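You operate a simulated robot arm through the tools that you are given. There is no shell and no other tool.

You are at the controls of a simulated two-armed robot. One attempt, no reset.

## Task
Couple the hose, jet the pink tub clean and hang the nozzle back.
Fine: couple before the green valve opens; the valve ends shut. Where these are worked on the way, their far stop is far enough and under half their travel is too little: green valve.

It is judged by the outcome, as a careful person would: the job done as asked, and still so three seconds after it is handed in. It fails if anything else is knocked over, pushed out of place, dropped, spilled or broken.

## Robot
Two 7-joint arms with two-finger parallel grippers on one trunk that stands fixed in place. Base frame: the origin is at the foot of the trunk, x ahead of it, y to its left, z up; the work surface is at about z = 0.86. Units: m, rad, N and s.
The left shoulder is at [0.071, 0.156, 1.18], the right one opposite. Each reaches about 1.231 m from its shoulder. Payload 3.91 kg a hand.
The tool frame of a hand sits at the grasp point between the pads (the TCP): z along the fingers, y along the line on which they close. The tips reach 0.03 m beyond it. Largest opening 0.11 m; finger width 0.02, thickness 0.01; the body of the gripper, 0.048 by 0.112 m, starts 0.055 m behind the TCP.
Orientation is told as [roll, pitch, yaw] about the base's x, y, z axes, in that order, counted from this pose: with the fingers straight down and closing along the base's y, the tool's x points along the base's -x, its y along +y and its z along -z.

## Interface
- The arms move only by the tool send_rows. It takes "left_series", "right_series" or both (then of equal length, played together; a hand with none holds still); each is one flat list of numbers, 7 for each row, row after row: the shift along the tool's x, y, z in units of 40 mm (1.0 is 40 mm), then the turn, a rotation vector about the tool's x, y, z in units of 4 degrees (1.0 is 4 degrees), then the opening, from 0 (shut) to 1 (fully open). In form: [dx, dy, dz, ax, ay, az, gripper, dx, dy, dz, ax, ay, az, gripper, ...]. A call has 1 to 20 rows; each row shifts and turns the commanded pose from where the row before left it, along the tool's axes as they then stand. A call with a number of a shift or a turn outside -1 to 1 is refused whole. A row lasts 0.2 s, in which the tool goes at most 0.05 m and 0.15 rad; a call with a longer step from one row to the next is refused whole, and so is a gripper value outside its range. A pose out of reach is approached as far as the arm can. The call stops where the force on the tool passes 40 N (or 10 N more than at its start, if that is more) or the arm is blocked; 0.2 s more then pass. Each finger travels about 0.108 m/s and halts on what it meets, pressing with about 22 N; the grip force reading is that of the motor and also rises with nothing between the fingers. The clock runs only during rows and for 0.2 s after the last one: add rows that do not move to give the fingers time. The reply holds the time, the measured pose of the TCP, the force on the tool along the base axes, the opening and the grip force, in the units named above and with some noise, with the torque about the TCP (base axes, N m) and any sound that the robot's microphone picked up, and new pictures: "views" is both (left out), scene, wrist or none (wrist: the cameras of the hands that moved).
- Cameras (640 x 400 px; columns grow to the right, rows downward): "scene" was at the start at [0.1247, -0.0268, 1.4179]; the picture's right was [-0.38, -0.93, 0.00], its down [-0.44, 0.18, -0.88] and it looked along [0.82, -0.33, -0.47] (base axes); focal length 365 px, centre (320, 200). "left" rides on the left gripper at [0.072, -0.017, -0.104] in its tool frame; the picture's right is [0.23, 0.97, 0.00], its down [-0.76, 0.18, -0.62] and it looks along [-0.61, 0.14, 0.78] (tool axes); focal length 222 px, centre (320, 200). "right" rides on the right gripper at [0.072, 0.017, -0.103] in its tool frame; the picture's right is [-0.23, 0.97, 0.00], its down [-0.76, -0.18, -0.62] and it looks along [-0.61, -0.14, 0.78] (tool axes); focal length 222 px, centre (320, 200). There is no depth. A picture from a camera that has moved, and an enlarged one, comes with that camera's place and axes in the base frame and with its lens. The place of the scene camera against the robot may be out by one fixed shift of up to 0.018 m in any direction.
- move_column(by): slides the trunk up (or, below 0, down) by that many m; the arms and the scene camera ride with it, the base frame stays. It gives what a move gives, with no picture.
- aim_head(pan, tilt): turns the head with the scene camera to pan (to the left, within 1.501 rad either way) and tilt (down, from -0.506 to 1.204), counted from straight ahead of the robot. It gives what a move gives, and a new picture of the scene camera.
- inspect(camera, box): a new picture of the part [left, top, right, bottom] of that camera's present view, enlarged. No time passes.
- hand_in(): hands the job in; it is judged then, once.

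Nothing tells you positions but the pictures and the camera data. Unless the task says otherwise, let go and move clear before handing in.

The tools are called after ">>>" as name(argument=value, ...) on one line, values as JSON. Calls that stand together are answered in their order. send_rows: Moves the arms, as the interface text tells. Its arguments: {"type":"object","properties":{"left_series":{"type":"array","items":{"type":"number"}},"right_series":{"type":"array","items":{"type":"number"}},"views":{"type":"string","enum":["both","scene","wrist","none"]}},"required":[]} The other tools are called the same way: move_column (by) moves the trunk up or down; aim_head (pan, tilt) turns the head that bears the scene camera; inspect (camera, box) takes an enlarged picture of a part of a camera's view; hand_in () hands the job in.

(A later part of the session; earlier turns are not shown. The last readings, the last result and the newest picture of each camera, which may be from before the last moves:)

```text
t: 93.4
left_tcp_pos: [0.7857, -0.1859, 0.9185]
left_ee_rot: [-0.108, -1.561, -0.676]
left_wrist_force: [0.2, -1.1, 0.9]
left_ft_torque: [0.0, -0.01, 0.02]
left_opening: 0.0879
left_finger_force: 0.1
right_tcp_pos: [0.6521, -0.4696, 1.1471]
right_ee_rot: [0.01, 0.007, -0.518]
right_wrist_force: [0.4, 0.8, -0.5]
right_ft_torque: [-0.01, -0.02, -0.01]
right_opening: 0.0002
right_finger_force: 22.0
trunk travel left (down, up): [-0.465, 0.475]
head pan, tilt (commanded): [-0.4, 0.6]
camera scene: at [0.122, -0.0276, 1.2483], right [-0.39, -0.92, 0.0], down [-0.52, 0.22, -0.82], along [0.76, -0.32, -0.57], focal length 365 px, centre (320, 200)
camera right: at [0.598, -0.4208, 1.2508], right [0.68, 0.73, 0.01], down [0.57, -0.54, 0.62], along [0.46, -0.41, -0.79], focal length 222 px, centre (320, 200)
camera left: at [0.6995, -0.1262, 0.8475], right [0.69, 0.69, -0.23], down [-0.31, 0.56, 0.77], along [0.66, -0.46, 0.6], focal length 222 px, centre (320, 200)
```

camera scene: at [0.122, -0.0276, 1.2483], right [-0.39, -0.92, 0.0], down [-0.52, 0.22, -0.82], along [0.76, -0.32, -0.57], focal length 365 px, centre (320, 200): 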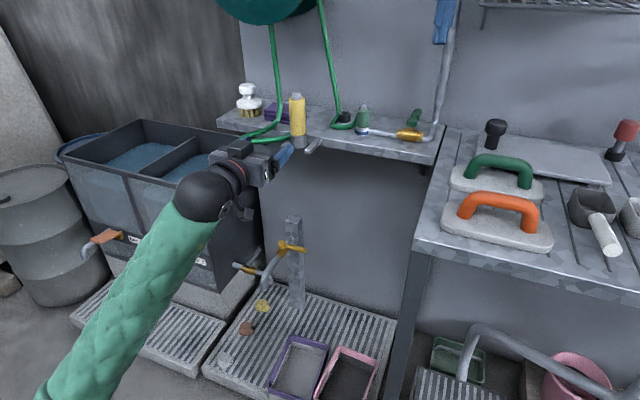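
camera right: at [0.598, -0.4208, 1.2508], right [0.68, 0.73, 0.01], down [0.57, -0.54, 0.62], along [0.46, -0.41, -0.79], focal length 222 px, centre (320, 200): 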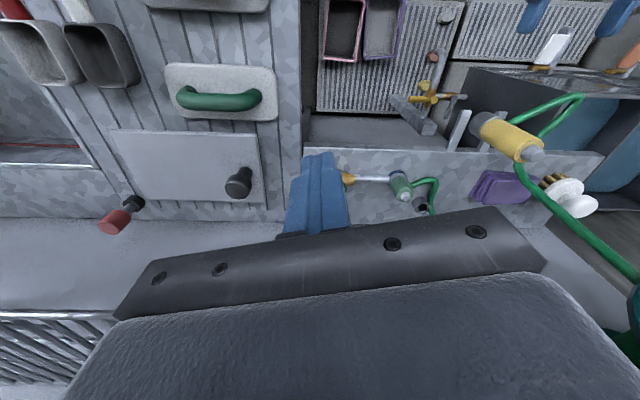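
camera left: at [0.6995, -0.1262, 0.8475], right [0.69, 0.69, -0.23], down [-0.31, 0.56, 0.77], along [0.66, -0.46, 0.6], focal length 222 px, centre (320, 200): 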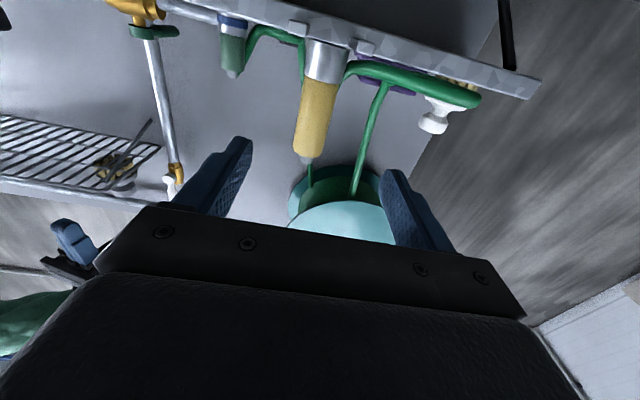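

The nozzle is centred between the left fingers. I advance 0.15 m and check.

>>> send_rows(left_series=[-0.04, 0, 0.9, 0, 0, 0, 0.8, -0.04, 0, 0.9, 0, 0, 0, 0.8, -0.04, 0, 0.9, 0, 0, 0, 0.8, -0.04, 0, 0.7, 0, 0, 0, 0.8, 0, 0, 0.35, 0, 0, 0, 0.8], views="both")

>>> inspect(camera="scene", box=[240, 70, 360, 170])

```text
t: 94.6
left_tcp_pos: [0.8902, -0.2935, 0.9269]
left_ee_rot: [-0.186, -1.562, -0.599]
left_wrist_force: [-1.0, 0.4, -0.3]
left_ft_torque: [0.0, 0.0, -0.01]
left_opening: 0.088
left_finger_force: 0.1
right_tcp_pos: [0.6522, -0.4689, 1.1471]
right_ee_rot: [0.009, 0.005, -0.518]
right_wrist_force: [-0.2, -0.1, 0.3]
right_ft_torque: [0.0, -0.02, 0.0]
right_opening: 0.0001
right_finger_force: 22.1
trunk travel left (down, up): [-0.465, 0.475]
head pan, tilt (commanded): [-0.4, 0.6]
camera scene: at [0.1217, -0.0271, 1.2483], right [-0.39, -0.92, 0.0], down [-0.52, 0.22, -0.82], along [0.76, -0.32, -0.57], focal length 365 px, centre (320, 200)
camera left: at [0.8033, -0.2334, 0.8554], right [0.69, 0.69, -0.23], down [-0.31, 0.56, 0.77], along [0.66, -0.46, 0.6], focal length 222 px, centre (320, 200)
```

scene: 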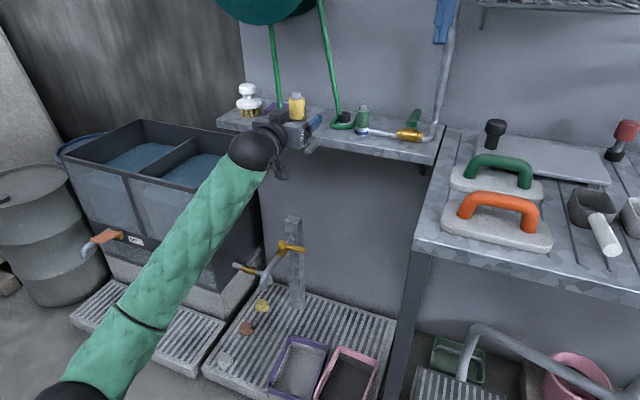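
left: 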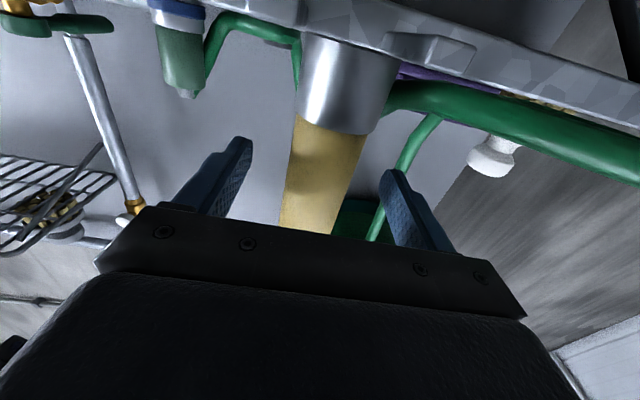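

```text
4.00 times, centred on (300, 120) of scene
camera zoom: at [0.1217, -0.0271, 1.2483], right [-0.39, -0.92, 0.0], down [-0.52, 0.22, -0.82], along [0.76, -0.32, -0.57], focal length 1461 px, centre (400, 520)
```

zoom: 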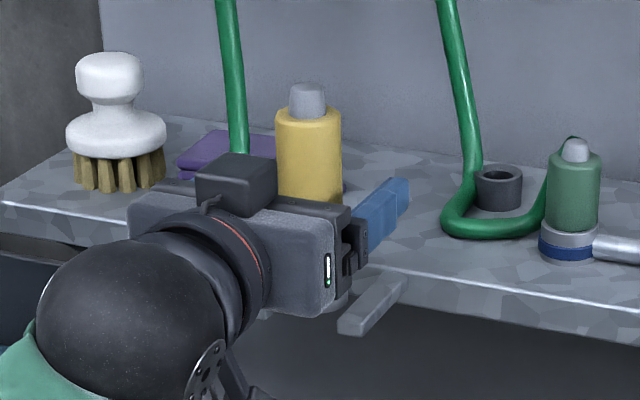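

The nozzle stands between the left fingers. I close the left gripper.

>>> send_rows(left_series=[0, 0, 0, 0, 0, 0, 0.6, 0, 0, 0, 0, 0, 0, 0.4, 0, 0, 0, 0, 0, 0, 0.25, 0, 0, 0, 0, 0, 0, 0.1, 0, 0, 0, 0, 0, 0, 0.1], views="wrist")

>>> send_rows(left_series=[0, 0, 0, 0, 0, 0, 0.1], views="none")

>>> send_rows(left_series=[0, 0, 0, 0, 0, 0, 0.1], views="none")

```text
t: 95.8
left_tcp_pos: [0.8892, -0.2939, 0.9272]
left_ee_rot: [-0.21, -1.561, -0.575]
left_wrist_force: [0.1, 0.9, 0.8]
left_ft_torque: [0.11, -0.02, 0.0]
left_opening: 0.0367
left_finger_force: 21.7
right_tcp_pos: [0.6499, -0.4687, 1.1486]
right_ee_rot: [0.011, 0.005, -0.518]
right_wrist_force: [0.2, -0.3, -0.1]
right_ft_torque: [-0.01, -0.03, 0.01]
right_opening: 0.0
right_finger_force: 22.0
trunk travel left (down, up): [-0.465, 0.475]
head pan, tilt (commanded): [-0.4, 0.6]
camera left: at [0.803, -0.2329, 0.8562], right [0.69, 0.69, -0.23], down [-0.31, 0.56, 0.77], along [0.66, -0.46, 0.6], focal length 222 px, centre (320, 200)
```

left: 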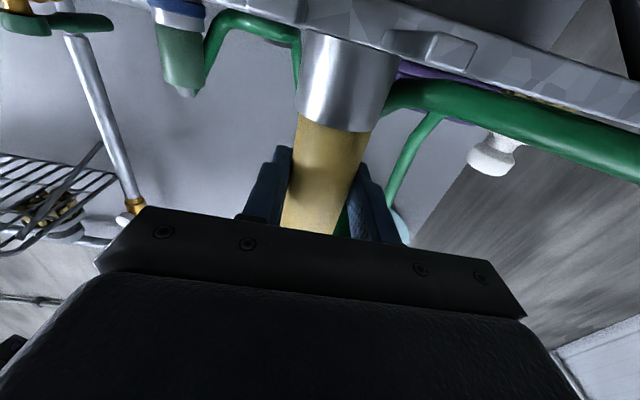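

```text
t: 96.2
left_tcp_pos: [0.8892, -0.2926, 0.9277]
left_ee_rot: [-0.211, -1.563, -0.573]
left_wrist_force: [1.6, 1.5, 3.0]
left_ft_torque: [0.12, -0.1, 0.0]
left_opening: 0.0367
left_finger_force: 22.1
right_tcp_pos: [0.6524, -0.4682, 1.1488]
right_ee_rot: [0.012, 0.005, -0.519]
right_wrist_force: [0.1, 0.6, 0.0]
right_ft_torque: [-0.03, 0.0, 0.03]
right_opening: 0.0
right_finger_force: 21.8
trunk travel left (down, up): [-0.465, 0.475]
head pan, tilt (commanded): [-0.4, 0.6]
```

```text
t: 96.6
left_tcp_pos: [0.8901, -0.2925, 0.9271]
left_ee_rot: [-0.212, -1.563, -0.571]
left_wrist_force: [2.1, 2.4, 4.2]
left_ft_torque: [0.1, -0.14, 0.0]
left_opening: 0.0367
left_finger_force: 22.2
right_tcp_pos: [0.652, -0.4692, 1.1487]
right_ee_rot: [0.01, 0.006, -0.518]
right_wrist_force: [0.7, -0.2, 0.1]
right_ft_torque: [0.02, -0.01, 0.04]
right_opening: 0.0001
right_finger_force: 21.9
trunk travel left (down, up): [-0.465, 0.475]
head pan, tilt (commanded): [-0.4, 0.6]
```

The nozzle is gripped (0.0367 m wide). I record this hanging pose, TCP (0.8897, -0.2931, 0.9272), and lift straight up.

>>> send_rows(left_series=[-0.3, 0, 0, 0, 0, 0, 0.1, -0.5, 0, 0, 0, 0, 0, 0.1, -0.7, 0, 0, 0, 0, 0, 0.1, -0.7, 0, 0, 0, 0, 0, 0.1, 0, 0, 0, 0, 0, 0, 0.1], views="both")

>>> inspect(camera="scene", box=[240, 50, 360, 170])

>>> inspect(camera="left", box=[240, 20, 440, 240])

```text
t: 97.8
left_tcp_pos: [0.8913, -0.2938, 1.0144]
left_ee_rot: [-0.255, -1.56, -0.531]
left_wrist_force: [1.7, 0.6, -1.0]
left_ft_torque: [0.04, -0.09, 0.05]
left_opening: 0.0369
left_finger_force: 21.7
right_tcp_pos: [0.6511, -0.4696, 1.1492]
right_ee_rot: [0.008, 0.007, -0.519]
right_wrist_force: [0.2, 0.3, -0.3]
right_ft_torque: [0.0, 0.0, 0.04]
right_opening: 0.0002
right_finger_force: 22.2
trunk travel left (down, up): [-0.465, 0.475]
head pan, tilt (commanded): [-0.4, 0.6]
camera scene: at [0.1221, -0.027, 1.2482], right [-0.39, -0.92, 0.0], down [-0.52, 0.22, -0.82], along [0.76, -0.32, -0.57], focal length 365 px, centre (320, 200)
camera left: at [0.8039, -0.2328, 0.9424], right [0.69, 0.69, -0.23], down [-0.31, 0.56, 0.77], along [0.66, -0.46, 0.6], focal length 222 px, centre (320, 200)
```

scene: 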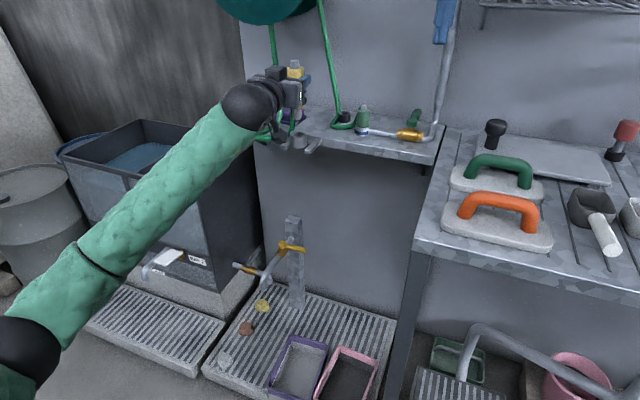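
left: 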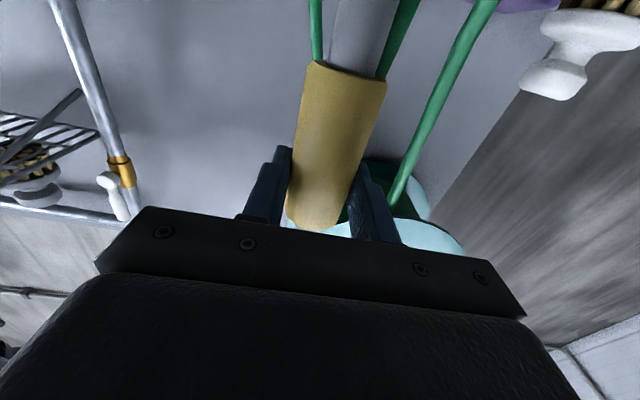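

```text
3.33 times, centred on (300, 110) of scene
camera zoom: at [0.1221, -0.027, 1.2482], right [-0.39, -0.92, 0.0], down [-0.52, 0.22, -0.82], along [0.76, -0.32, -0.57], focal length 1217 px, centre (387, 500)
```

zoom: 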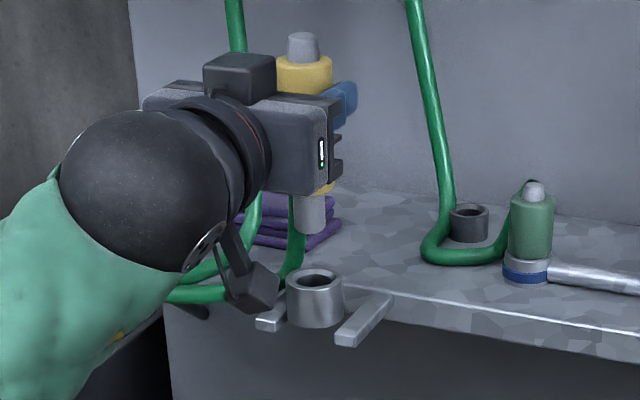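

```text
1.82 times, centred on (340, 130) of left
camera zoom: at [0.8039, -0.2328, 0.9424], right [0.69, 0.69, -0.23], down [-0.31, 0.56, 0.77], along [0.66, -0.46, 0.6], focal length 404 px, centre (284, 327)
```

zoom: 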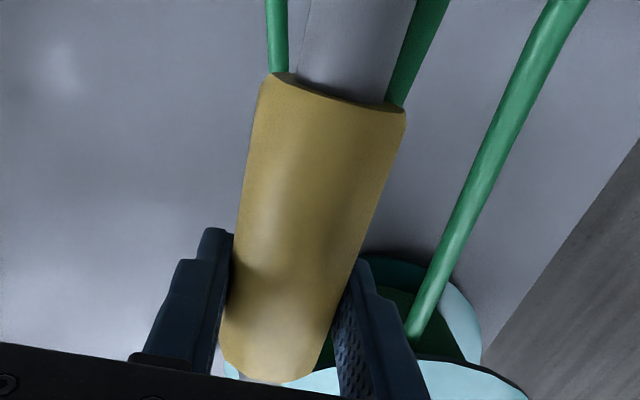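

The nozzle lifted out cleanly, leaving its cup on the fork, and it has a spigot at its lower end. I check with the right camera where its hose joins.

>>> inspect(camera="right", box=[440, 60, 600, 200])

>>> inspect(camera="scene", box=[270, 50, 330, 150])

```text
2.86 times, centred on (520, 130) of right
camera zoom: at [0.5979, -0.4204, 1.2511], right [0.68, 0.73, 0.01], down [0.57, -0.54, 0.62], along [0.46, -0.41, -0.79], focal length 635 px, centre (-251, 400)
```

zoom: 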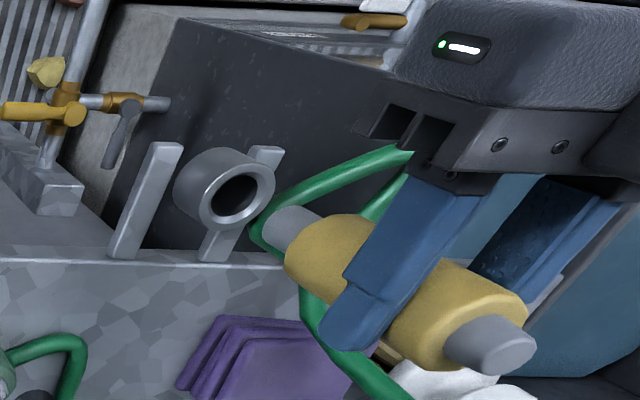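

```text
4.00 times, centred on (300, 100) of scene
camera zoom: at [0.1221, -0.027, 1.2482], right [-0.39, -0.92, 0.0], down [-0.52, 0.22, -0.82], along [0.76, -0.32, -0.57], focal length 1461 px, centre (400, 600)
```

zoom: 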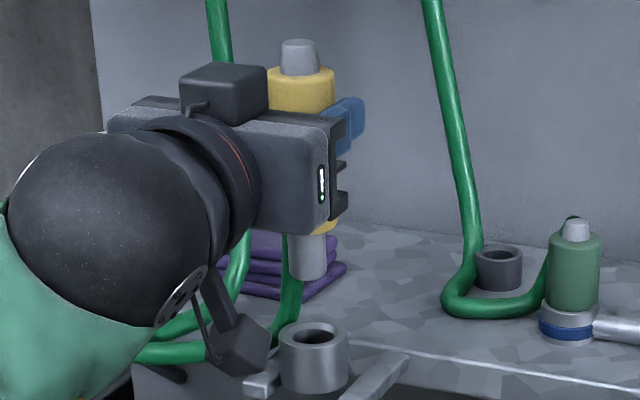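

I still need to be sure which end sprays. I draw the nozzle back from the shelf and roll it 60° so its lower end faces the right-hand and scene cameras.

>>> send_rows(left_series=[-0.5, 0, -0.6, 0, 0, 0, 0.1, -0.5, 0, -0.8, 0, 0, 0, 0.1, -0.3, 0, -0.9, 0, 0, 0, 0.1, 0, 0, -0.9, 0, 0, 0, 0.1, 0, 0, 0, 0, 0, -1, 0.1, 0, 0, 0, 0, 0, -1, 0.1, 0, 0, 0, 0, 0, -1, 0.1, 0, 0, 0, 0, 0, -1, 0.1, 0, 0, 0, 0, 0, -1, 0.1, 0, 0, 0, 0, 0, -1, 0.1, 0, 0, 0, 0, 0, -1, 0.1, 0, 0, 0, 0, 0, -1, 0.1, 0, 0, 0, 0, 0, -1, 0.1, 0, 0, 0, 0, 0, -1, 0.1, 0, 0, 0, 0, 0, -1, 0.1, 0, 0, 0, 0, 0, -1, 0.1, 0, 0, 0, 0, 0, -1, 0.1, 0, 0, 0, 0, 0, -1, 0.1, 0, 0, 0, 0, 0, -1, 0.1], views="both")

>>> inspect(camera="scene", box=[240, 30, 380, 150])

>>> inspect(camera="right", box=[400, 60, 600, 220])

```text
t: 101.8
left_tcp_pos: [0.7992, -0.202, 1.0669]
left_ee_rot: [-1.562, -0.52, 0.78]
left_wrist_force: [0.1, -0.5, -0.6]
left_ft_torque: [0.04, -0.07, -0.03]
left_opening: 0.0367
left_finger_force: 22.4
right_tcp_pos: [0.6515, -0.4706, 1.1483]
right_ee_rot: [0.012, 0.006, -0.518]
right_wrist_force: [-1.4, -0.6, -0.4]
right_ft_torque: [0.02, -0.01, 0.02]
right_opening: 0.0
right_finger_force: 21.6
trunk travel left (down, up): [-0.465, 0.475]
head pan, tilt (commanded): [-0.4, 0.6]
camera scene: at [0.1218, -0.027, 1.2483], right [-0.39, -0.92, 0.0], down [-0.52, 0.22, -0.82], along [0.76, -0.32, -0.57], focal length 365 px, centre (320, 200)
camera left: at [0.6753, -0.1808, 1.0468], right [0.2, 0.21, -0.96], down [0.09, 0.97, 0.23], along [0.98, -0.13, 0.17], focal length 222 px, centre (320, 200)
```

scene: 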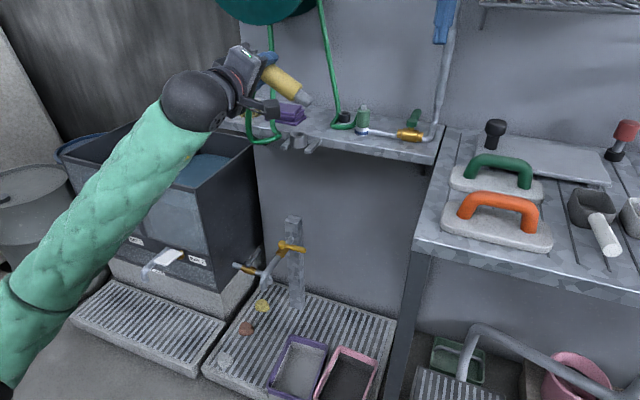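
left: 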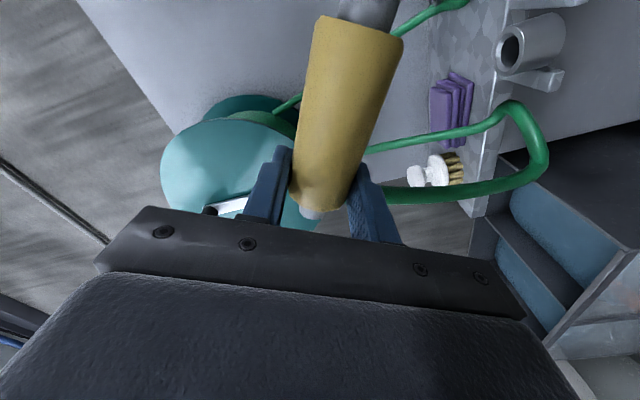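

```text
3.33 times, centred on (310, 90) of scene
camera zoom: at [0.1218, -0.027, 1.2483], right [-0.39, -0.92, 0.0], down [-0.52, 0.22, -0.82], along [0.76, -0.32, -0.57], focal length 1217 px, centre (353, 567)
```

zoom: 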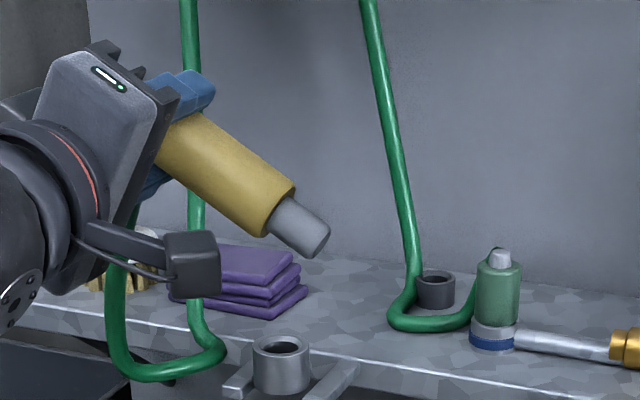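

```text
2.50 times, centred on (500, 140) of right
camera zoom: at [0.5976, -0.4204, 1.2513], right [0.68, 0.73, 0.01], down [0.57, -0.54, 0.62], along [0.46, -0.41, -0.79], focal length 555 px, centre (-130, 350)
```

zoom: 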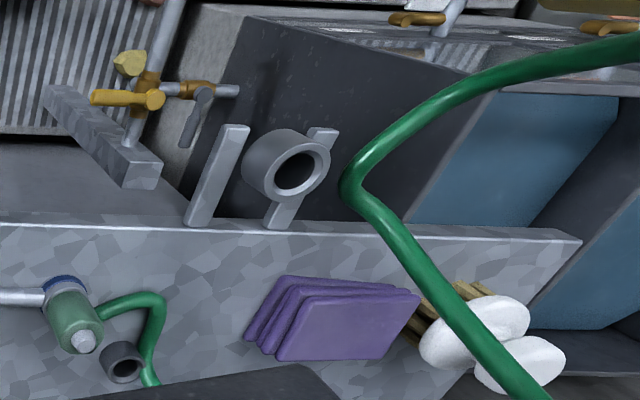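

The hose joins the nose end and the spigot end is free, so the outlet is the lower end, pointing down when upright. I roll the nozzle back upright and get a good fix on the pink tub from two cameras.

>>> send_rows(left_series=[0, 0, 0, 0, 0, 1, 0.1, 0, 0, 0, 0, 0, 1, 0.1, 0, 0, 0, 0, 0, 1, 0.1, 0, 0, 0, 0, 0, 1, 0.1, 0, 0, 0, 0, 0, 1, 0.1, 0, 0, 0, 0, 0, 1, 0.1, 0, 0, 0, 0, 0, 1, 0.1, 0, 0, 0, 0, 0, 1, 0.1, 0, 0, 0, 0, 0, 1, 0.1, 0, 0, 0, 0, 0, 1, 0.1, 0, 0, 0, 0, 0, 1, 0.1, 0, 0, 0, 0, 0, 1, 0.1, 0, 0, 0, 0, 0, 1, 0.1, 0, 0, 0, 0, 0, 1, 0.1, 0, 0, 0, 0, 0, 1, 0.1], views="none")

>>> aim_head(pan=-0.45, tilt=0.95)

>>> inspect(camera="right", box=[290, 0, 450, 100])

```text
t: 105.0
left_tcp_pos: [0.8002, -0.2031, 1.0675]
left_ee_rot: [-0.096, -1.562, -0.687]
left_wrist_force: [0.5, 0.4, -0.9]
left_ft_torque: [0.03, 0.01, 0.0]
left_opening: 0.0368
left_finger_force: 22.0
right_tcp_pos: [0.6519, -0.4689, 1.1479]
right_ee_rot: [0.012, 0.005, -0.52]
right_wrist_force: [0.3, 0.3, -0.7]
right_ft_torque: [0.02, 0.01, 0.01]
right_opening: 0.0002
right_finger_force: 22.4
trunk travel left (down, up): [-0.465, 0.475]
head pan, tilt (commanded): [-0.4, 0.6]
```

```text
t: 105.8
left_tcp_pos: [0.7985, -0.202, 1.0673]
left_ee_rot: [-0.259, -1.563, -0.526]
left_wrist_force: [0.8, -0.7, -1.1]
left_ft_torque: [0.02, 0.01, 0.01]
left_opening: 0.0369
left_finger_force: 22.0
right_tcp_pos: [0.6506, -0.4693, 1.1474]
right_ee_rot: [0.012, 0.005, -0.519]
right_wrist_force: [0.1, -0.4, -0.7]
right_ft_torque: [-0.04, -0.02, 0.0]
right_opening: 0.0003
right_finger_force: 21.9
trunk travel left (down, up): [-0.465, 0.475]
head pan, tilt (commanded): [-0.45, 0.949]
camera scene: at [0.1059, -0.0241, 1.22], right [-0.44, -0.9, 0.0], down [-0.73, 0.35, -0.58], along [0.52, -0.25, -0.81], focal length 365 px, centre (320, 200)
```

scene: 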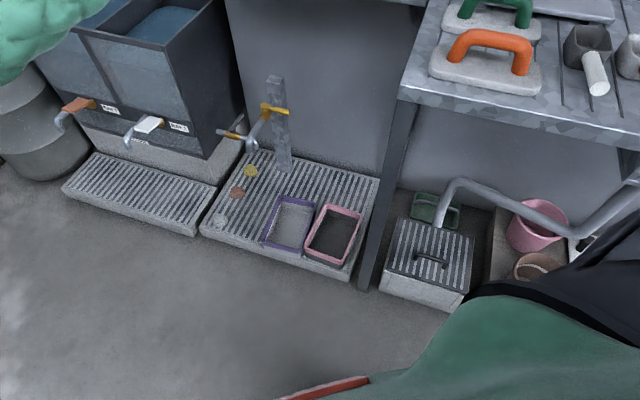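

```text
4.00 times, centred on (370, 50) of right
camera zoom: at [0.5975, -0.4203, 1.2514], right [0.68, 0.73, 0.01], down [0.57, -0.54, 0.62], along [0.46, -0.41, -0.79], focal length 888 px, centre (120, 800)
```

zoom: 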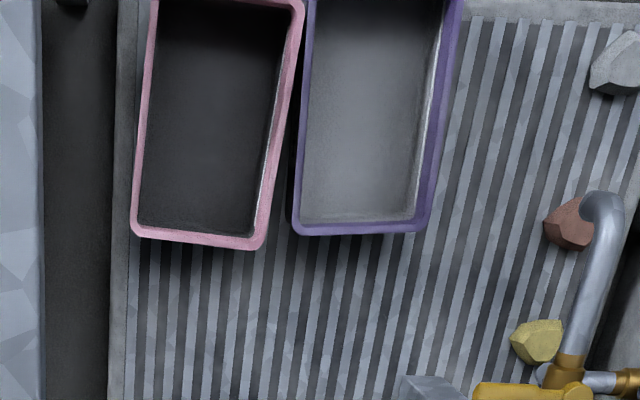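

>>> inspect(camera="scene", box=[250, 180, 390, 290])

```text
3.64 times, centred on (320, 235) of scene
camera zoom: at [0.1059, -0.0241, 1.22], right [-0.44, -0.9, 0.0], down [-0.73, 0.35, -0.58], along [0.52, -0.25, -0.81], focal length 1328 px, centre (320, 73)
```

zoom: 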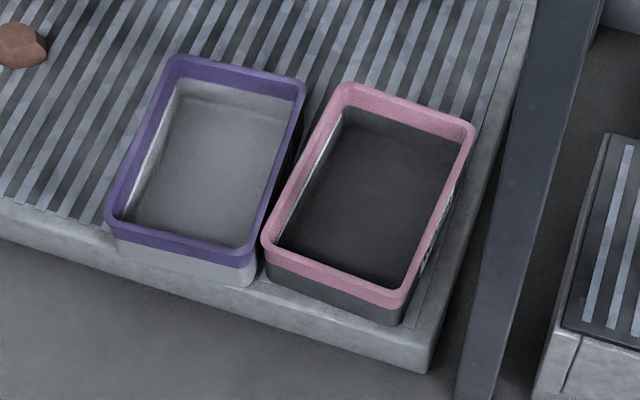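

The tub's rim is at z about 0.095, centre about (0.687, -0.36), roughly 0.14 by 0.20 m. I lower the nozzle in front of the shelf, then move it across toward the tub, below the right hand.

>>> send_rows(left_series=[0.965, 0, 0, 0, 0, 0, 0.1, 0.965, 0, 0, 0, 0, 0, 0.1, 0.965, 0, 0, 0, 0, 0, 0.1, 0.965, 0, 0, 0, 0, 0, 0.1, 0.965, 0, 0, 0, 0, 0, 0.1, 0.965, 0, 0, 0, 0, 0, 0.1, 0.965, 0, 0, 0, 0, 0, 0.1, 0.965, 0, 0, 0, 0, 0, 0.1, 0.965, 0, 0, 0, 0, 0, 0.1], views="both")

```text
t: 107.8
left_tcp_pos: [0.7968, -0.2006, 0.7207]
left_ee_rot: [-0.261, -1.56, -0.525]
left_wrist_force: [-0.4, 0.7, -1.4]
left_ft_torque: [0.0, 0.01, 0.01]
left_opening: 0.0364
left_finger_force: 22.0
right_tcp_pos: [0.653, -0.4704, 1.1475]
right_ee_rot: [0.009, 0.004, -0.518]
right_wrist_force: [0.8, 0.0, -0.4]
right_ft_torque: [0.03, -0.05, -0.05]
right_opening: 0.0
right_finger_force: 21.8
trunk travel left (down, up): [-0.465, 0.475]
head pan, tilt (commanded): [-0.45, 0.949]
camera scene: at [0.106, -0.0242, 1.2199], right [-0.44, -0.9, 0.0], down [-0.73, 0.35, -0.58], along [0.52, -0.25, -0.81], focal length 365 px, centre (320, 200)
camera left: at [0.7105, -0.1398, 0.6496], right [0.69, 0.69, -0.23], down [-0.31, 0.56, 0.77], along [0.66, -0.46, 0.6], focal length 222 px, centre (320, 200)
```

scene: 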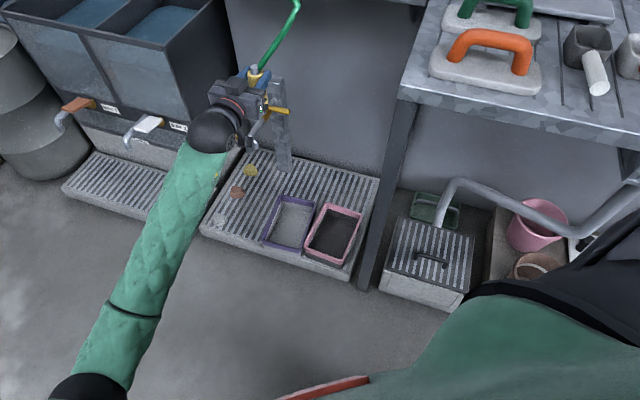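
left: 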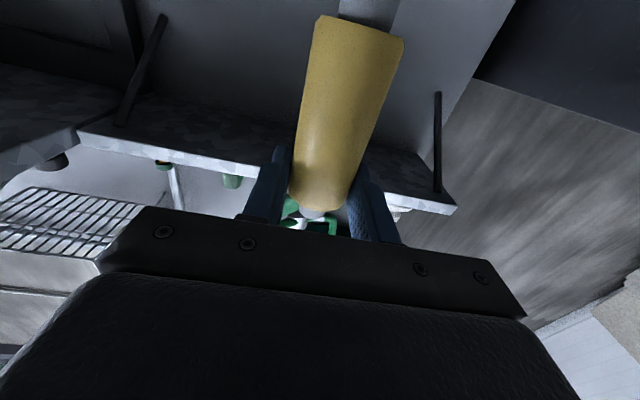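

The hose follows from the nose. I move across and down to hold the outlet above the tub.

>>> send_rows(left_series=[0, -0.957, 0.105, 0, 0, 0, 0.1, 0, -0.957, 0.105, 0, 0, 0, 0.1, 0, -0.957, 0.105, 0, 0, 0, 0.1, 0, -0.957, 0.105, 0, 0, 0, 0.1, 0, -0.957, 0.105, 0, 0, 0, 0.1, 0.9, 0, 0, 0, 0, 0, 0.1, 0.9, 0, 0, 0, 0, 0, 0.1, 0.9, 0, 0, 0, 0, 0, 0.1, 0.9, 0, 0, 0, 0, 0, 0.1, 0.9, 0, 0, 0, 0, 0, 0.1, 0.9, 0, 0, 0, 0, 0, 0.1], views="both")

```text
t: 110.2
left_tcp_pos: [0.783, -0.2457, 0.5237]
left_ee_rot: [-1.083, -1.54, 0.237]
left_wrist_force: [2.3, -1.5, 3.4]
left_ft_torque: [-0.03, -0.12, 0.05]
left_opening: 0.0365
left_finger_force: 21.8
left hand out of reach, approached as far as the arm can: row 1, 2, 3, 4, 5, 6, 7, 8, 9, 11
right_tcp_pos: [0.6515, -0.4695, 1.1477]
right_ee_rot: [0.011, 0.004, -0.518]
right_wrist_force: [0.1, -0.2, -0.5]
right_ft_torque: [0.0, -0.01, 0.03]
right_opening: 0.0002
right_finger_force: 22.3
trunk travel left (down, up): [-0.465, 0.475]
head pan, tilt (commanded): [-0.45, 0.949]
camera scene: at [0.1057, -0.0241, 1.2201], right [-0.44, -0.9, 0.0], down [-0.73, 0.35, -0.58], along [0.52, -0.25, -0.81], focal length 365 px, centre (320, 200)
camera left: at [0.6985, -0.1804, 0.4529], right [0.72, 0.64, -0.25], down [-0.26, 0.59, 0.77], along [0.64, -0.49, 0.59], focal length 222 px, centre (320, 200)
```

scene: 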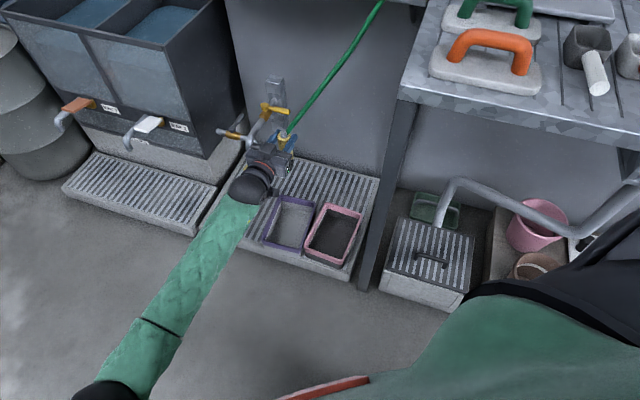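
left: 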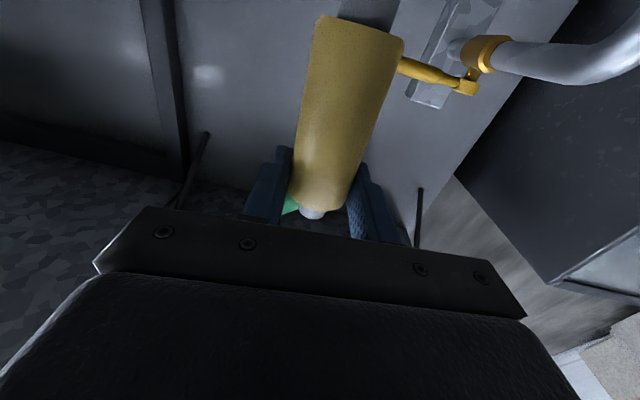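

The left arm ran out of reach on that path and ended lower and closer to the standpipe valve than intended, with no real contact. I back the nozzle straight out and up, then will lower the trunk to give the left arm an easier posture.

>>> send_rows(left_series=[-0.3, 0, -0.7, 0, 0, 0, 0.1, -0.5, 0, -0.7, 0, 0, 0, 0.1, -0.9, 0, 0, 0, 0, 0, 0.1, -0.9, 0, 0, 0, 0, 0, 0.1, -0.9, 0, 0, 0, 0, 0, 0.1, -0.9, 0, 0, 0, 0, 0, 0.1], views="both")

>>> inspect(camera="scene", box=[200, 60, 400, 280])

```text
t: 111.6
left_tcp_pos: [0.7487, -0.2034, 0.7009]
left_ee_rot: [-0.91, -1.545, 0.073]
left_wrist_force: [0.9, 0.0, -1.1]
left_ft_torque: [-0.03, 0.04, 0.02]
left_opening: 0.037
left_finger_force: 21.9
right_tcp_pos: [0.6507, -0.469, 1.1481]
right_ee_rot: [0.01, 0.006, -0.52]
right_wrist_force: [-0.2, 0.2, -0.1]
right_ft_torque: [0.06, 0.0, 0.02]
right_opening: 0.0
right_finger_force: 21.6
trunk travel left (down, up): [-0.465, 0.475]
head pan, tilt (commanded): [-0.45, 0.949]
camera scene: at [0.1054, -0.0241, 1.2199], right [-0.44, -0.9, 0.0], down [-0.73, 0.35, -0.58], along [0.52, -0.25, -0.81], focal length 365 px, centre (320, 200)
camera left: at [0.6641, -0.139, 0.6297], right [0.72, 0.65, -0.25], down [-0.27, 0.58, 0.77], along [0.65, -0.48, 0.59], focal length 222 px, centre (320, 200)
```

scene: 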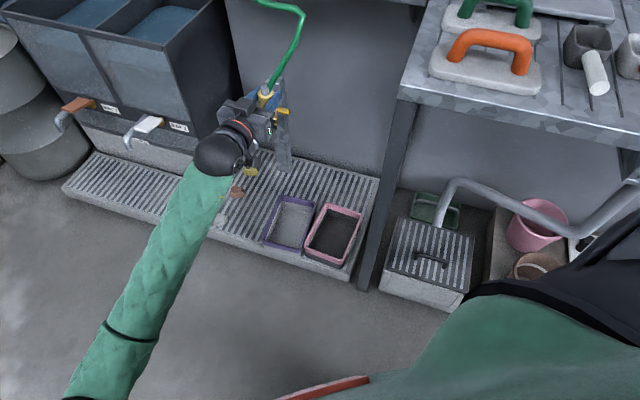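
left: 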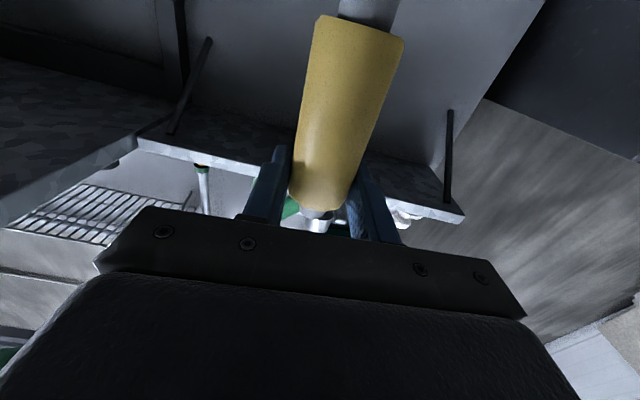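

```text
1.82 times, centred on (300, 170) of scene
camera zoom: at [0.1054, -0.0241, 1.2199], right [-0.44, -0.9, 0.0], down [-0.73, 0.35, -0.58], along [0.52, -0.25, -0.81], focal length 664 px, centre (356, 254)
```

zoom: 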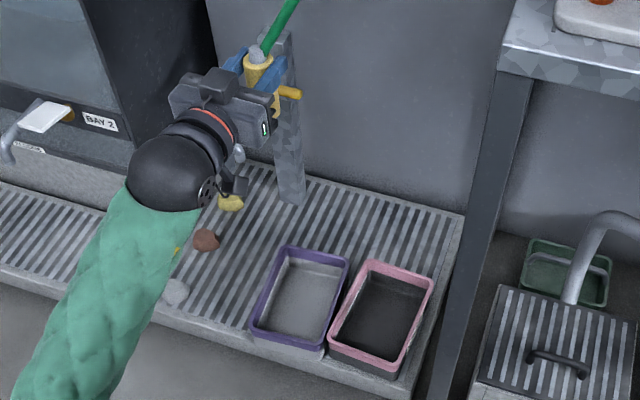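

The yellow standpipe valve is as it was. I raise the left hand a little and lower the trunk in steps, keeping the right hand high over the bench edge.

>>> send_rows(left_series=[-0.9, 0, 0, 0, 0, 0, 0.1, -0.9, 0, 0, 0, 0, 0, 0.1, -0.9, 0, 0, 0, 0, 0, 0.1, -0.9, 0, 0, 0, 0, 0, 0.1], right_series=[0, 0, -0.8, 0, 0, 0, 0, 0, 0, -0.8, 0, 0, 0, 0, 0, 0, -0.8, 0, 0, 0, 0, 0, 0, -0.8, 0, 0, 0, 0], views="none")

>>> move_column(by=-0.15)

```text
t: 112.6
left_tcp_pos: [0.7521, -0.2021, 0.8442]
left_ee_rot: [-0.945, -1.545, 0.112]
left_wrist_force: [0.0, 0.8, -1.2]
left_ft_torque: [-0.02, 0.01, 0.02]
left_opening: 0.0366
left_finger_force: 21.8
right_tcp_pos: [0.6513, -0.4701, 1.2756]
right_ee_rot: [0.009, 0.005, -0.518]
right_wrist_force: [0.5, 0.3, -0.1]
right_ft_torque: [0.0, 0.0, -0.01]
right_opening: 0.0002
right_finger_force: 22.5
trunk travel left (down, up): [-0.465, 0.475]
head pan, tilt (commanded): [-0.45, 0.949]
```

```text
t: 114.4
left_tcp_pos: [0.7512, -0.2038, 0.6947]
left_ee_rot: [-0.939, -1.546, 0.104]
left_wrist_force: [0.2, 0.3, -1.2]
left_ft_torque: [-0.01, 0.03, 0.04]
left_opening: 0.0366
left_finger_force: 21.7
right_tcp_pos: [0.6503, -0.4714, 1.1262]
right_ee_rot: [0.01, 0.005, -0.517]
right_wrist_force: [-0.1, -0.8, 0.1]
right_ft_torque: [0.02, 0.0, 0.01]
right_opening: 0.0001
right_finger_force: 22.5
trunk travel left (down, up): [-0.315, 0.625]
head pan, tilt (commanded): [-0.45, 0.949]
```

>>> send_rows(left_series=[-0.8, 0, 0, 0, 0, 0, 0.1, -0.8, 0, 0, 0, 0, 0, 0.1, -0.8, 0, 0, 0, 0, 0, 0.1, -0.8, 0, 0, 0, 0, 0, 0.1], right_series=[0, 0, -0.7, 0, 0, 0, 0, 0, 0, -0.7, 0, 0, 0, 0, 0, 0, -0.7, 0, 0, 0, 0, 0, 0, -0.7, 0, 0, 0, 0], views="none")

>>> move_column(by=-0.15)

>>> send_rows(left_series=[0, -0.8, 0, 0, 0, 0, 0.1, 0, -0.8, 0, 0, 0, 0, 0.1], views="both")

```text
t: 115.4
left_tcp_pos: [0.7541, -0.2014, 0.8223]
left_ee_rot: [-0.917, -1.544, 0.081]
left_wrist_force: [-0.7, 0.6, -0.1]
left_ft_torque: [-0.03, -0.01, -0.04]
left_opening: 0.0366
left_finger_force: 22.2
right_tcp_pos: [0.6494, -0.4738, 1.2386]
right_ee_rot: [0.009, 0.004, -0.518]
right_wrist_force: [-0.4, 0.6, -0.5]
right_ft_torque: [-0.03, -0.02, 0.01]
right_opening: 0.0
right_finger_force: 22.3
trunk travel left (down, up): [-0.315, 0.625]
head pan, tilt (commanded): [-0.45, 0.949]
```

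```text
t: 117.1
left_tcp_pos: [0.7533, -0.2013, 0.6731]
left_ee_rot: [-0.939, -1.546, 0.101]
left_wrist_force: [-0.4, -0.6, -1.1]
left_ft_torque: [0.0, 0.02, 0.0]
left_opening: 0.0367
left_finger_force: 22.2
right_tcp_pos: [0.6505, -0.4742, 1.089]
right_ee_rot: [0.011, 0.006, -0.519]
right_wrist_force: [-0.1, 0.8, 0.5]
right_ft_torque: [-0.01, 0.0, 0.0]
right_opening: 0.0002
right_finger_force: 21.9
trunk travel left (down, up): [-0.165, 0.775]
head pan, tilt (commanded): [-0.45, 0.949]
```

```text
t: 117.7
left_tcp_pos: [0.7151, -0.2354, 0.6721]
left_ee_rot: [-0.882, -1.547, 0.049]
left_wrist_force: [-0.2, 0.1, -1.3]
left_ft_torque: [0.01, 0.02, 0.01]
left_opening: 0.0365
left_finger_force: 22.0
left hand out of reach, approached as far as the arm can: row 2
right_tcp_pos: [0.6515, -0.4732, 1.0887]
right_ee_rot: [0.012, 0.005, -0.518]
right_wrist_force: [1.7, -0.7, -0.9]
right_ft_torque: [0.02, -0.01, 0.0]
right_opening: 0.0
right_finger_force: 21.9
trunk travel left (down, up): [-0.165, 0.775]
head pan, tilt (commanded): [-0.45, 0.949]
camera scene: at [0.1056, -0.0239, 0.9202], right [-0.43, -0.9, 0.0], down [-0.73, 0.35, -0.58], along [0.52, -0.25, -0.81], focal length 365 px, centre (320, 200)
camera left: at [0.6309, -0.1718, 0.6027], right [0.71, 0.65, -0.25], down [-0.27, 0.58, 0.77], along [0.65, -0.48, 0.59], focal length 222 px, centre (320, 200)
```

scene: 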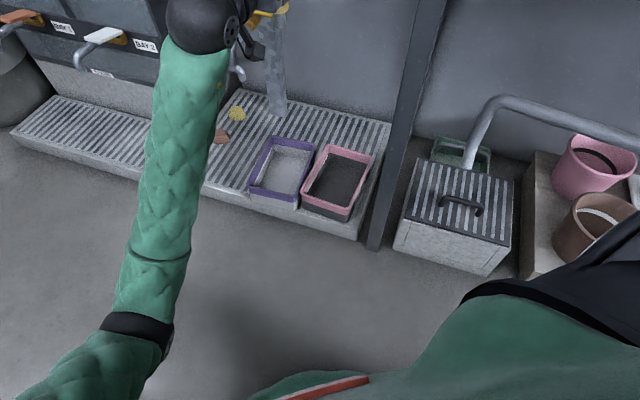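
left: 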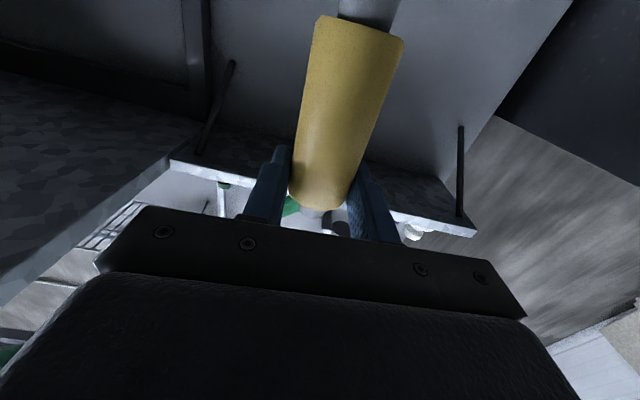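

Lowering the trunk helped a little, but a wrist limit still stops the hand going right at this heading. I turn the left hand's heading further right, which keeps the nozzle vertical, and see whether that frees it.

>>> send_rows(left_series=[0, 0, 0, 1, 0, 0, 0.1, 0, 0, 0, 1, 0, 0, 0.1, 0, 0, 0, 1, 0, 0, 0.1, 0, 0, 0, 1, 0, 0, 0.1, 0, 0, 0, 1, 0, 0, 0.1, 0, 0, 0, 1, 0, 0, 0.1], views="none")

```text
t: 119.1
left_tcp_pos: [0.7141, -0.2389, 0.6728]
left_ee_rot: [-1.343, -1.546, 0.087]
left_wrist_force: [-0.5, 0.3, -2.6]
left_ft_torque: [-0.01, 0.01, 0.0]
left_opening: 0.0366
left_finger_force: 22.1
right_tcp_pos: [0.6509, -0.4729, 1.0885]
right_ee_rot: [0.011, 0.006, -0.519]
right_wrist_force: [-0.7, -0.6, 0.5]
right_ft_torque: [0.0, 0.0, -0.01]
right_opening: 0.0
right_finger_force: 22.3
trunk travel left (down, up): [-0.165, 0.775]
head pan, tilt (commanded): [-0.45, 0.949]
```

That works without a limit (heading now -72°). I continue across to above the tub's centre at this height.

>>> send_rows(left_series=[0, -0.396, 0.6, 0, 0, 0, 0.1, 0, -0.396, 0.6, 0, 0, 0, 0.1, 0, -0.396, 0.6, 0, 0, 0, 0.1, 0, -0.396, 0.6, 0, 0, 0, 0.1], views="both")

```text
t: 120.1
left_tcp_pos: [0.6848, -0.3488, 0.6735]
left_ee_rot: [-1.338, -1.547, 0.086]
left_wrist_force: [0.4, -0.1, -1.8]
left_ft_torque: [0.01, 0.01, -0.01]
left_opening: 0.0363
left_finger_force: 22.1
right_tcp_pos: [0.6516, -0.4736, 1.0879]
right_ee_rot: [0.011, 0.004, -0.518]
right_wrist_force: [0.4, 0.2, 0.8]
right_ft_torque: [0.0, 0.01, 0.04]
right_opening: 0.0002
right_finger_force: 21.8
trunk travel left (down, up): [-0.165, 0.775]
head pan, tilt (commanded): [-0.45, 0.949]
camera scene: at [0.1056, -0.024, 0.9199], right [-0.43, -0.9, 0.0], down [-0.73, 0.35, -0.58], along [0.52, -0.25, -0.81], focal length 365 px, centre (320, 200)
camera left: at [0.6342, -0.2563, 0.6025], right [0.92, 0.3, -0.25], down [-0.01, 0.65, 0.76], along [0.39, -0.7, 0.6], focal length 222 px, centre (320, 200)
```

scene: 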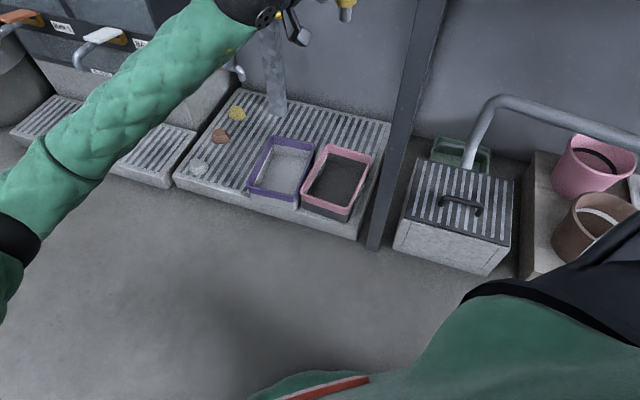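
left: 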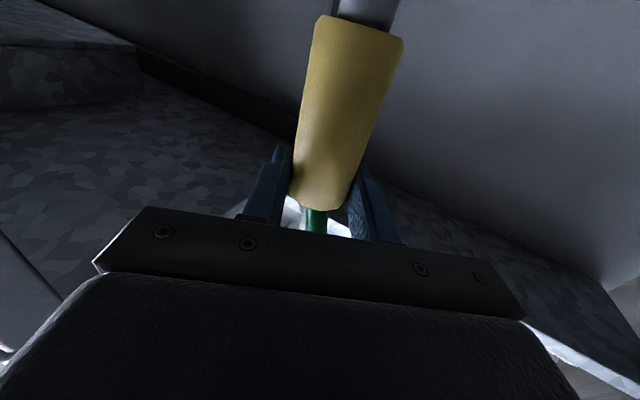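

The nozzle is above the tub at z 0.67. I lower it so the outlet is about 0.27 m above the rim.

>>> send_rows(left_series=[0.93, 0, 0, 0, 0, 0, 0.1, 0.93, 0, 0, 0, 0, 0, 0.1, 0.93, 0, 0, 0, 0, 0, 0.1, 0.93, 0, 0, 0, 0, 0, 0.1, 0.93, 0, 0, 0, 0, 0, 0.1, 0.93, 0, 0, 0, 0, 0, 0.1], views="both")

>>> inspect(camera="scene", box=[220, 20, 440, 260])

```text
t: 121.5
left_tcp_pos: [0.6793, -0.3476, 0.4524]
left_ee_rot: [-1.387, -1.547, 0.134]
left_wrist_force: [2.7, 1.0, 3.2]
left_ft_torque: [0.0, -0.09, 0.03]
left_opening: 0.0366
left_finger_force: 21.8
right_tcp_pos: [0.6504, -0.473, 1.0892]
right_ee_rot: [0.009, 0.005, -0.518]
right_wrist_force: [-0.5, 0.3, -1.4]
right_ft_torque: [-0.01, 0.01, 0.02]
right_opening: 0.0
right_finger_force: 22.5
trunk travel left (down, up): [-0.165, 0.775]
head pan, tilt (commanded): [-0.45, 0.949]
camera scene: at [0.1055, -0.024, 0.92], right [-0.44, -0.9, 0.0], down [-0.73, 0.35, -0.58], along [0.52, -0.25, -0.81], focal length 365 px, centre (320, 200)
camera left: at [0.6291, -0.2558, 0.3807], right [0.92, 0.3, -0.25], down [-0.01, 0.65, 0.76], along [0.39, -0.7, 0.6], focal length 222 px, centre (320, 200)
```

scene: 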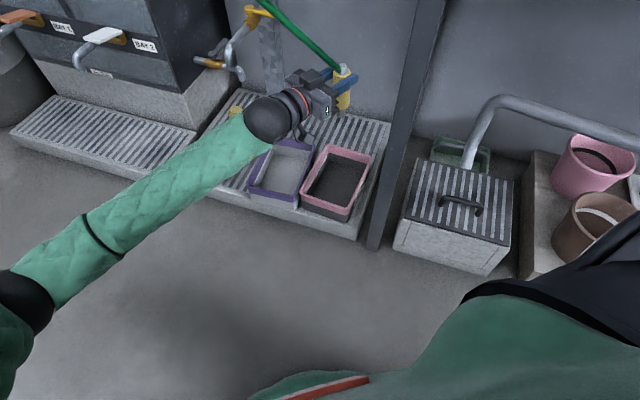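
left: 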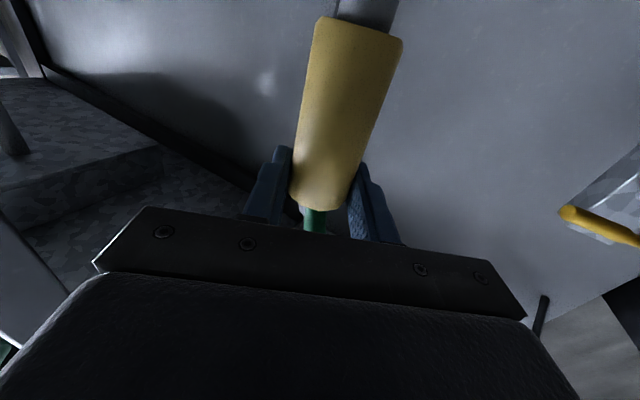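

```text
1.67 times, centred on (330, 140) of scene
camera zoom: at [0.1055, -0.024, 0.92], right [-0.44, -0.9, 0.0], down [-0.73, 0.35, -0.58], along [0.52, -0.25, -0.81], focal length 609 px, centre (303, 300)
```

zoom: 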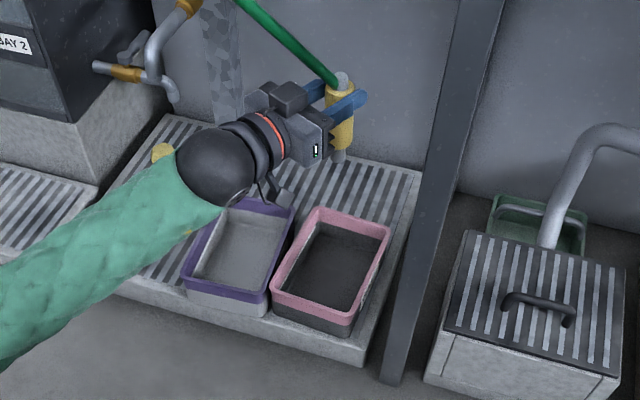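

The nozzle now points straight down over the tub. Before working the valve I look at how the right arm sits relative to the bench with the trunk this low.

>>> aim_head(pan=-0.75, tilt=0.2)

```text
t: 122.6
left_tcp_pos: [0.6795, -0.3476, 0.4518]
left_ee_rot: [-1.36, -1.546, 0.106]
left_wrist_force: [2.1, 0.3, 3.2]
left_ft_torque: [-0.03, -0.11, 0.02]
left_opening: 0.0366
left_finger_force: 21.7
right_tcp_pos: [0.651, -0.473, 1.0876]
right_ee_rot: [0.01, 0.005, -0.521]
right_wrist_force: [-0.2, 0.6, 0.9]
right_ft_torque: [0.03, 0.0, 0.03]
right_opening: 0.0001
right_finger_force: 22.4
trunk travel left (down, up): [-0.165, 0.775]
head pan, tilt (commanded): [-0.75, 0.201]
camera scene: at [0.1081, -0.0558, 0.985], right [-0.68, -0.73, 0.0], down [-0.15, 0.14, -0.98], along [0.72, -0.67, -0.2], focal length 365 px, centre (320, 200)
```

scene: 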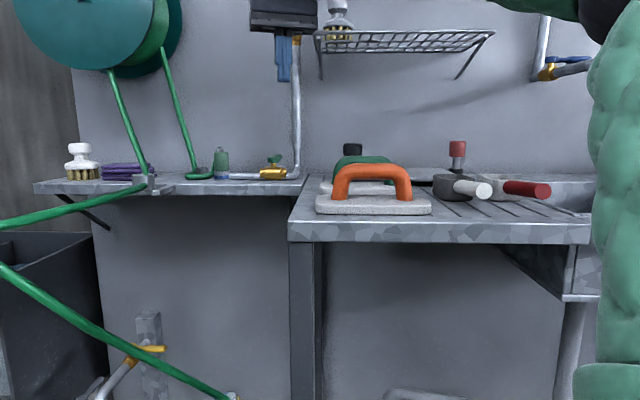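

The right arm's elbow is high, so its forearm will come from above, clear of the bench. I set the right hand's heading to -45° and tilt it 25° for the lever.

>>> send_rows(right_series=[0, 0, 0, 0, 0, 0.95, 0, 0, 0, 0, 0, 0, 0.95, 0, 0, 0, 0, 0, 0, 0.95, 0, 0, 0, 0, 0, 0, 0.95, 0, 0, 0, 0, 0, -0.893, 0, 0.1, 0, 0, 0, 0, -0.893, 0, 0.2, 0, 0, 0, 0, -0.893, 0, 0.3, 0, 0, 0, 0, -0.893, 0, 0.4, 0, 0, 0, 0, -0.893, 0, 0.45, 0, 0, 0, 0, -0.893, 0, 0.45, 0, 0, 0, 0, -0.893, 0, 0.45], views="wrist")

>>> inspect(camera="right", box=[240, 60, 440, 240])

```text
t: 125.0
left_tcp_pos: [0.6808, -0.3474, 0.4515]
left_ee_rot: [-1.363, -1.548, 0.108]
left_wrist_force: [3.4, 1.0, 5.0]
left_ft_torque: [-0.01, -0.11, 0.04]
left_opening: 0.0363
left_finger_force: 22.2
right_tcp_pos: [0.6504, -0.4738, 1.0883]
right_ee_rot: [0.01, -0.429, -0.789]
right_wrist_force: [1.1, 0.1, -0.6]
right_ft_torque: [0.01, 0.0, 0.0]
right_opening: 0.0493
right_finger_force: 0.2
trunk travel left (down, up): [-0.165, 0.775]
head pan, tilt (commanded): [-0.75, 0.201]
camera right: at [0.5858, -0.3855, 1.1515], right [0.83, 0.54, 0.1], down [0.18, -0.44, 0.88], along [0.52, -0.72, -0.46], focal length 222 px, centre (320, 200)
```

right: 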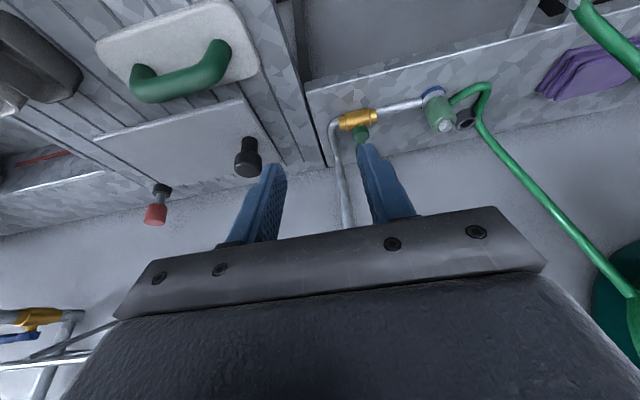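

```text
2.22 times, centred on (340, 150) of right
camera zoom: at [0.5858, -0.3855, 1.1515], right [0.83, 0.54, 0.1], down [0.18, -0.44, 0.88], along [0.52, -0.72, -0.46], focal length 494 px, centre (276, 311)
```

zoom: 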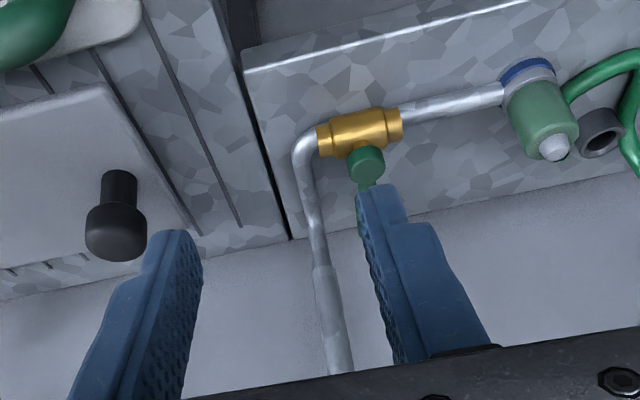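

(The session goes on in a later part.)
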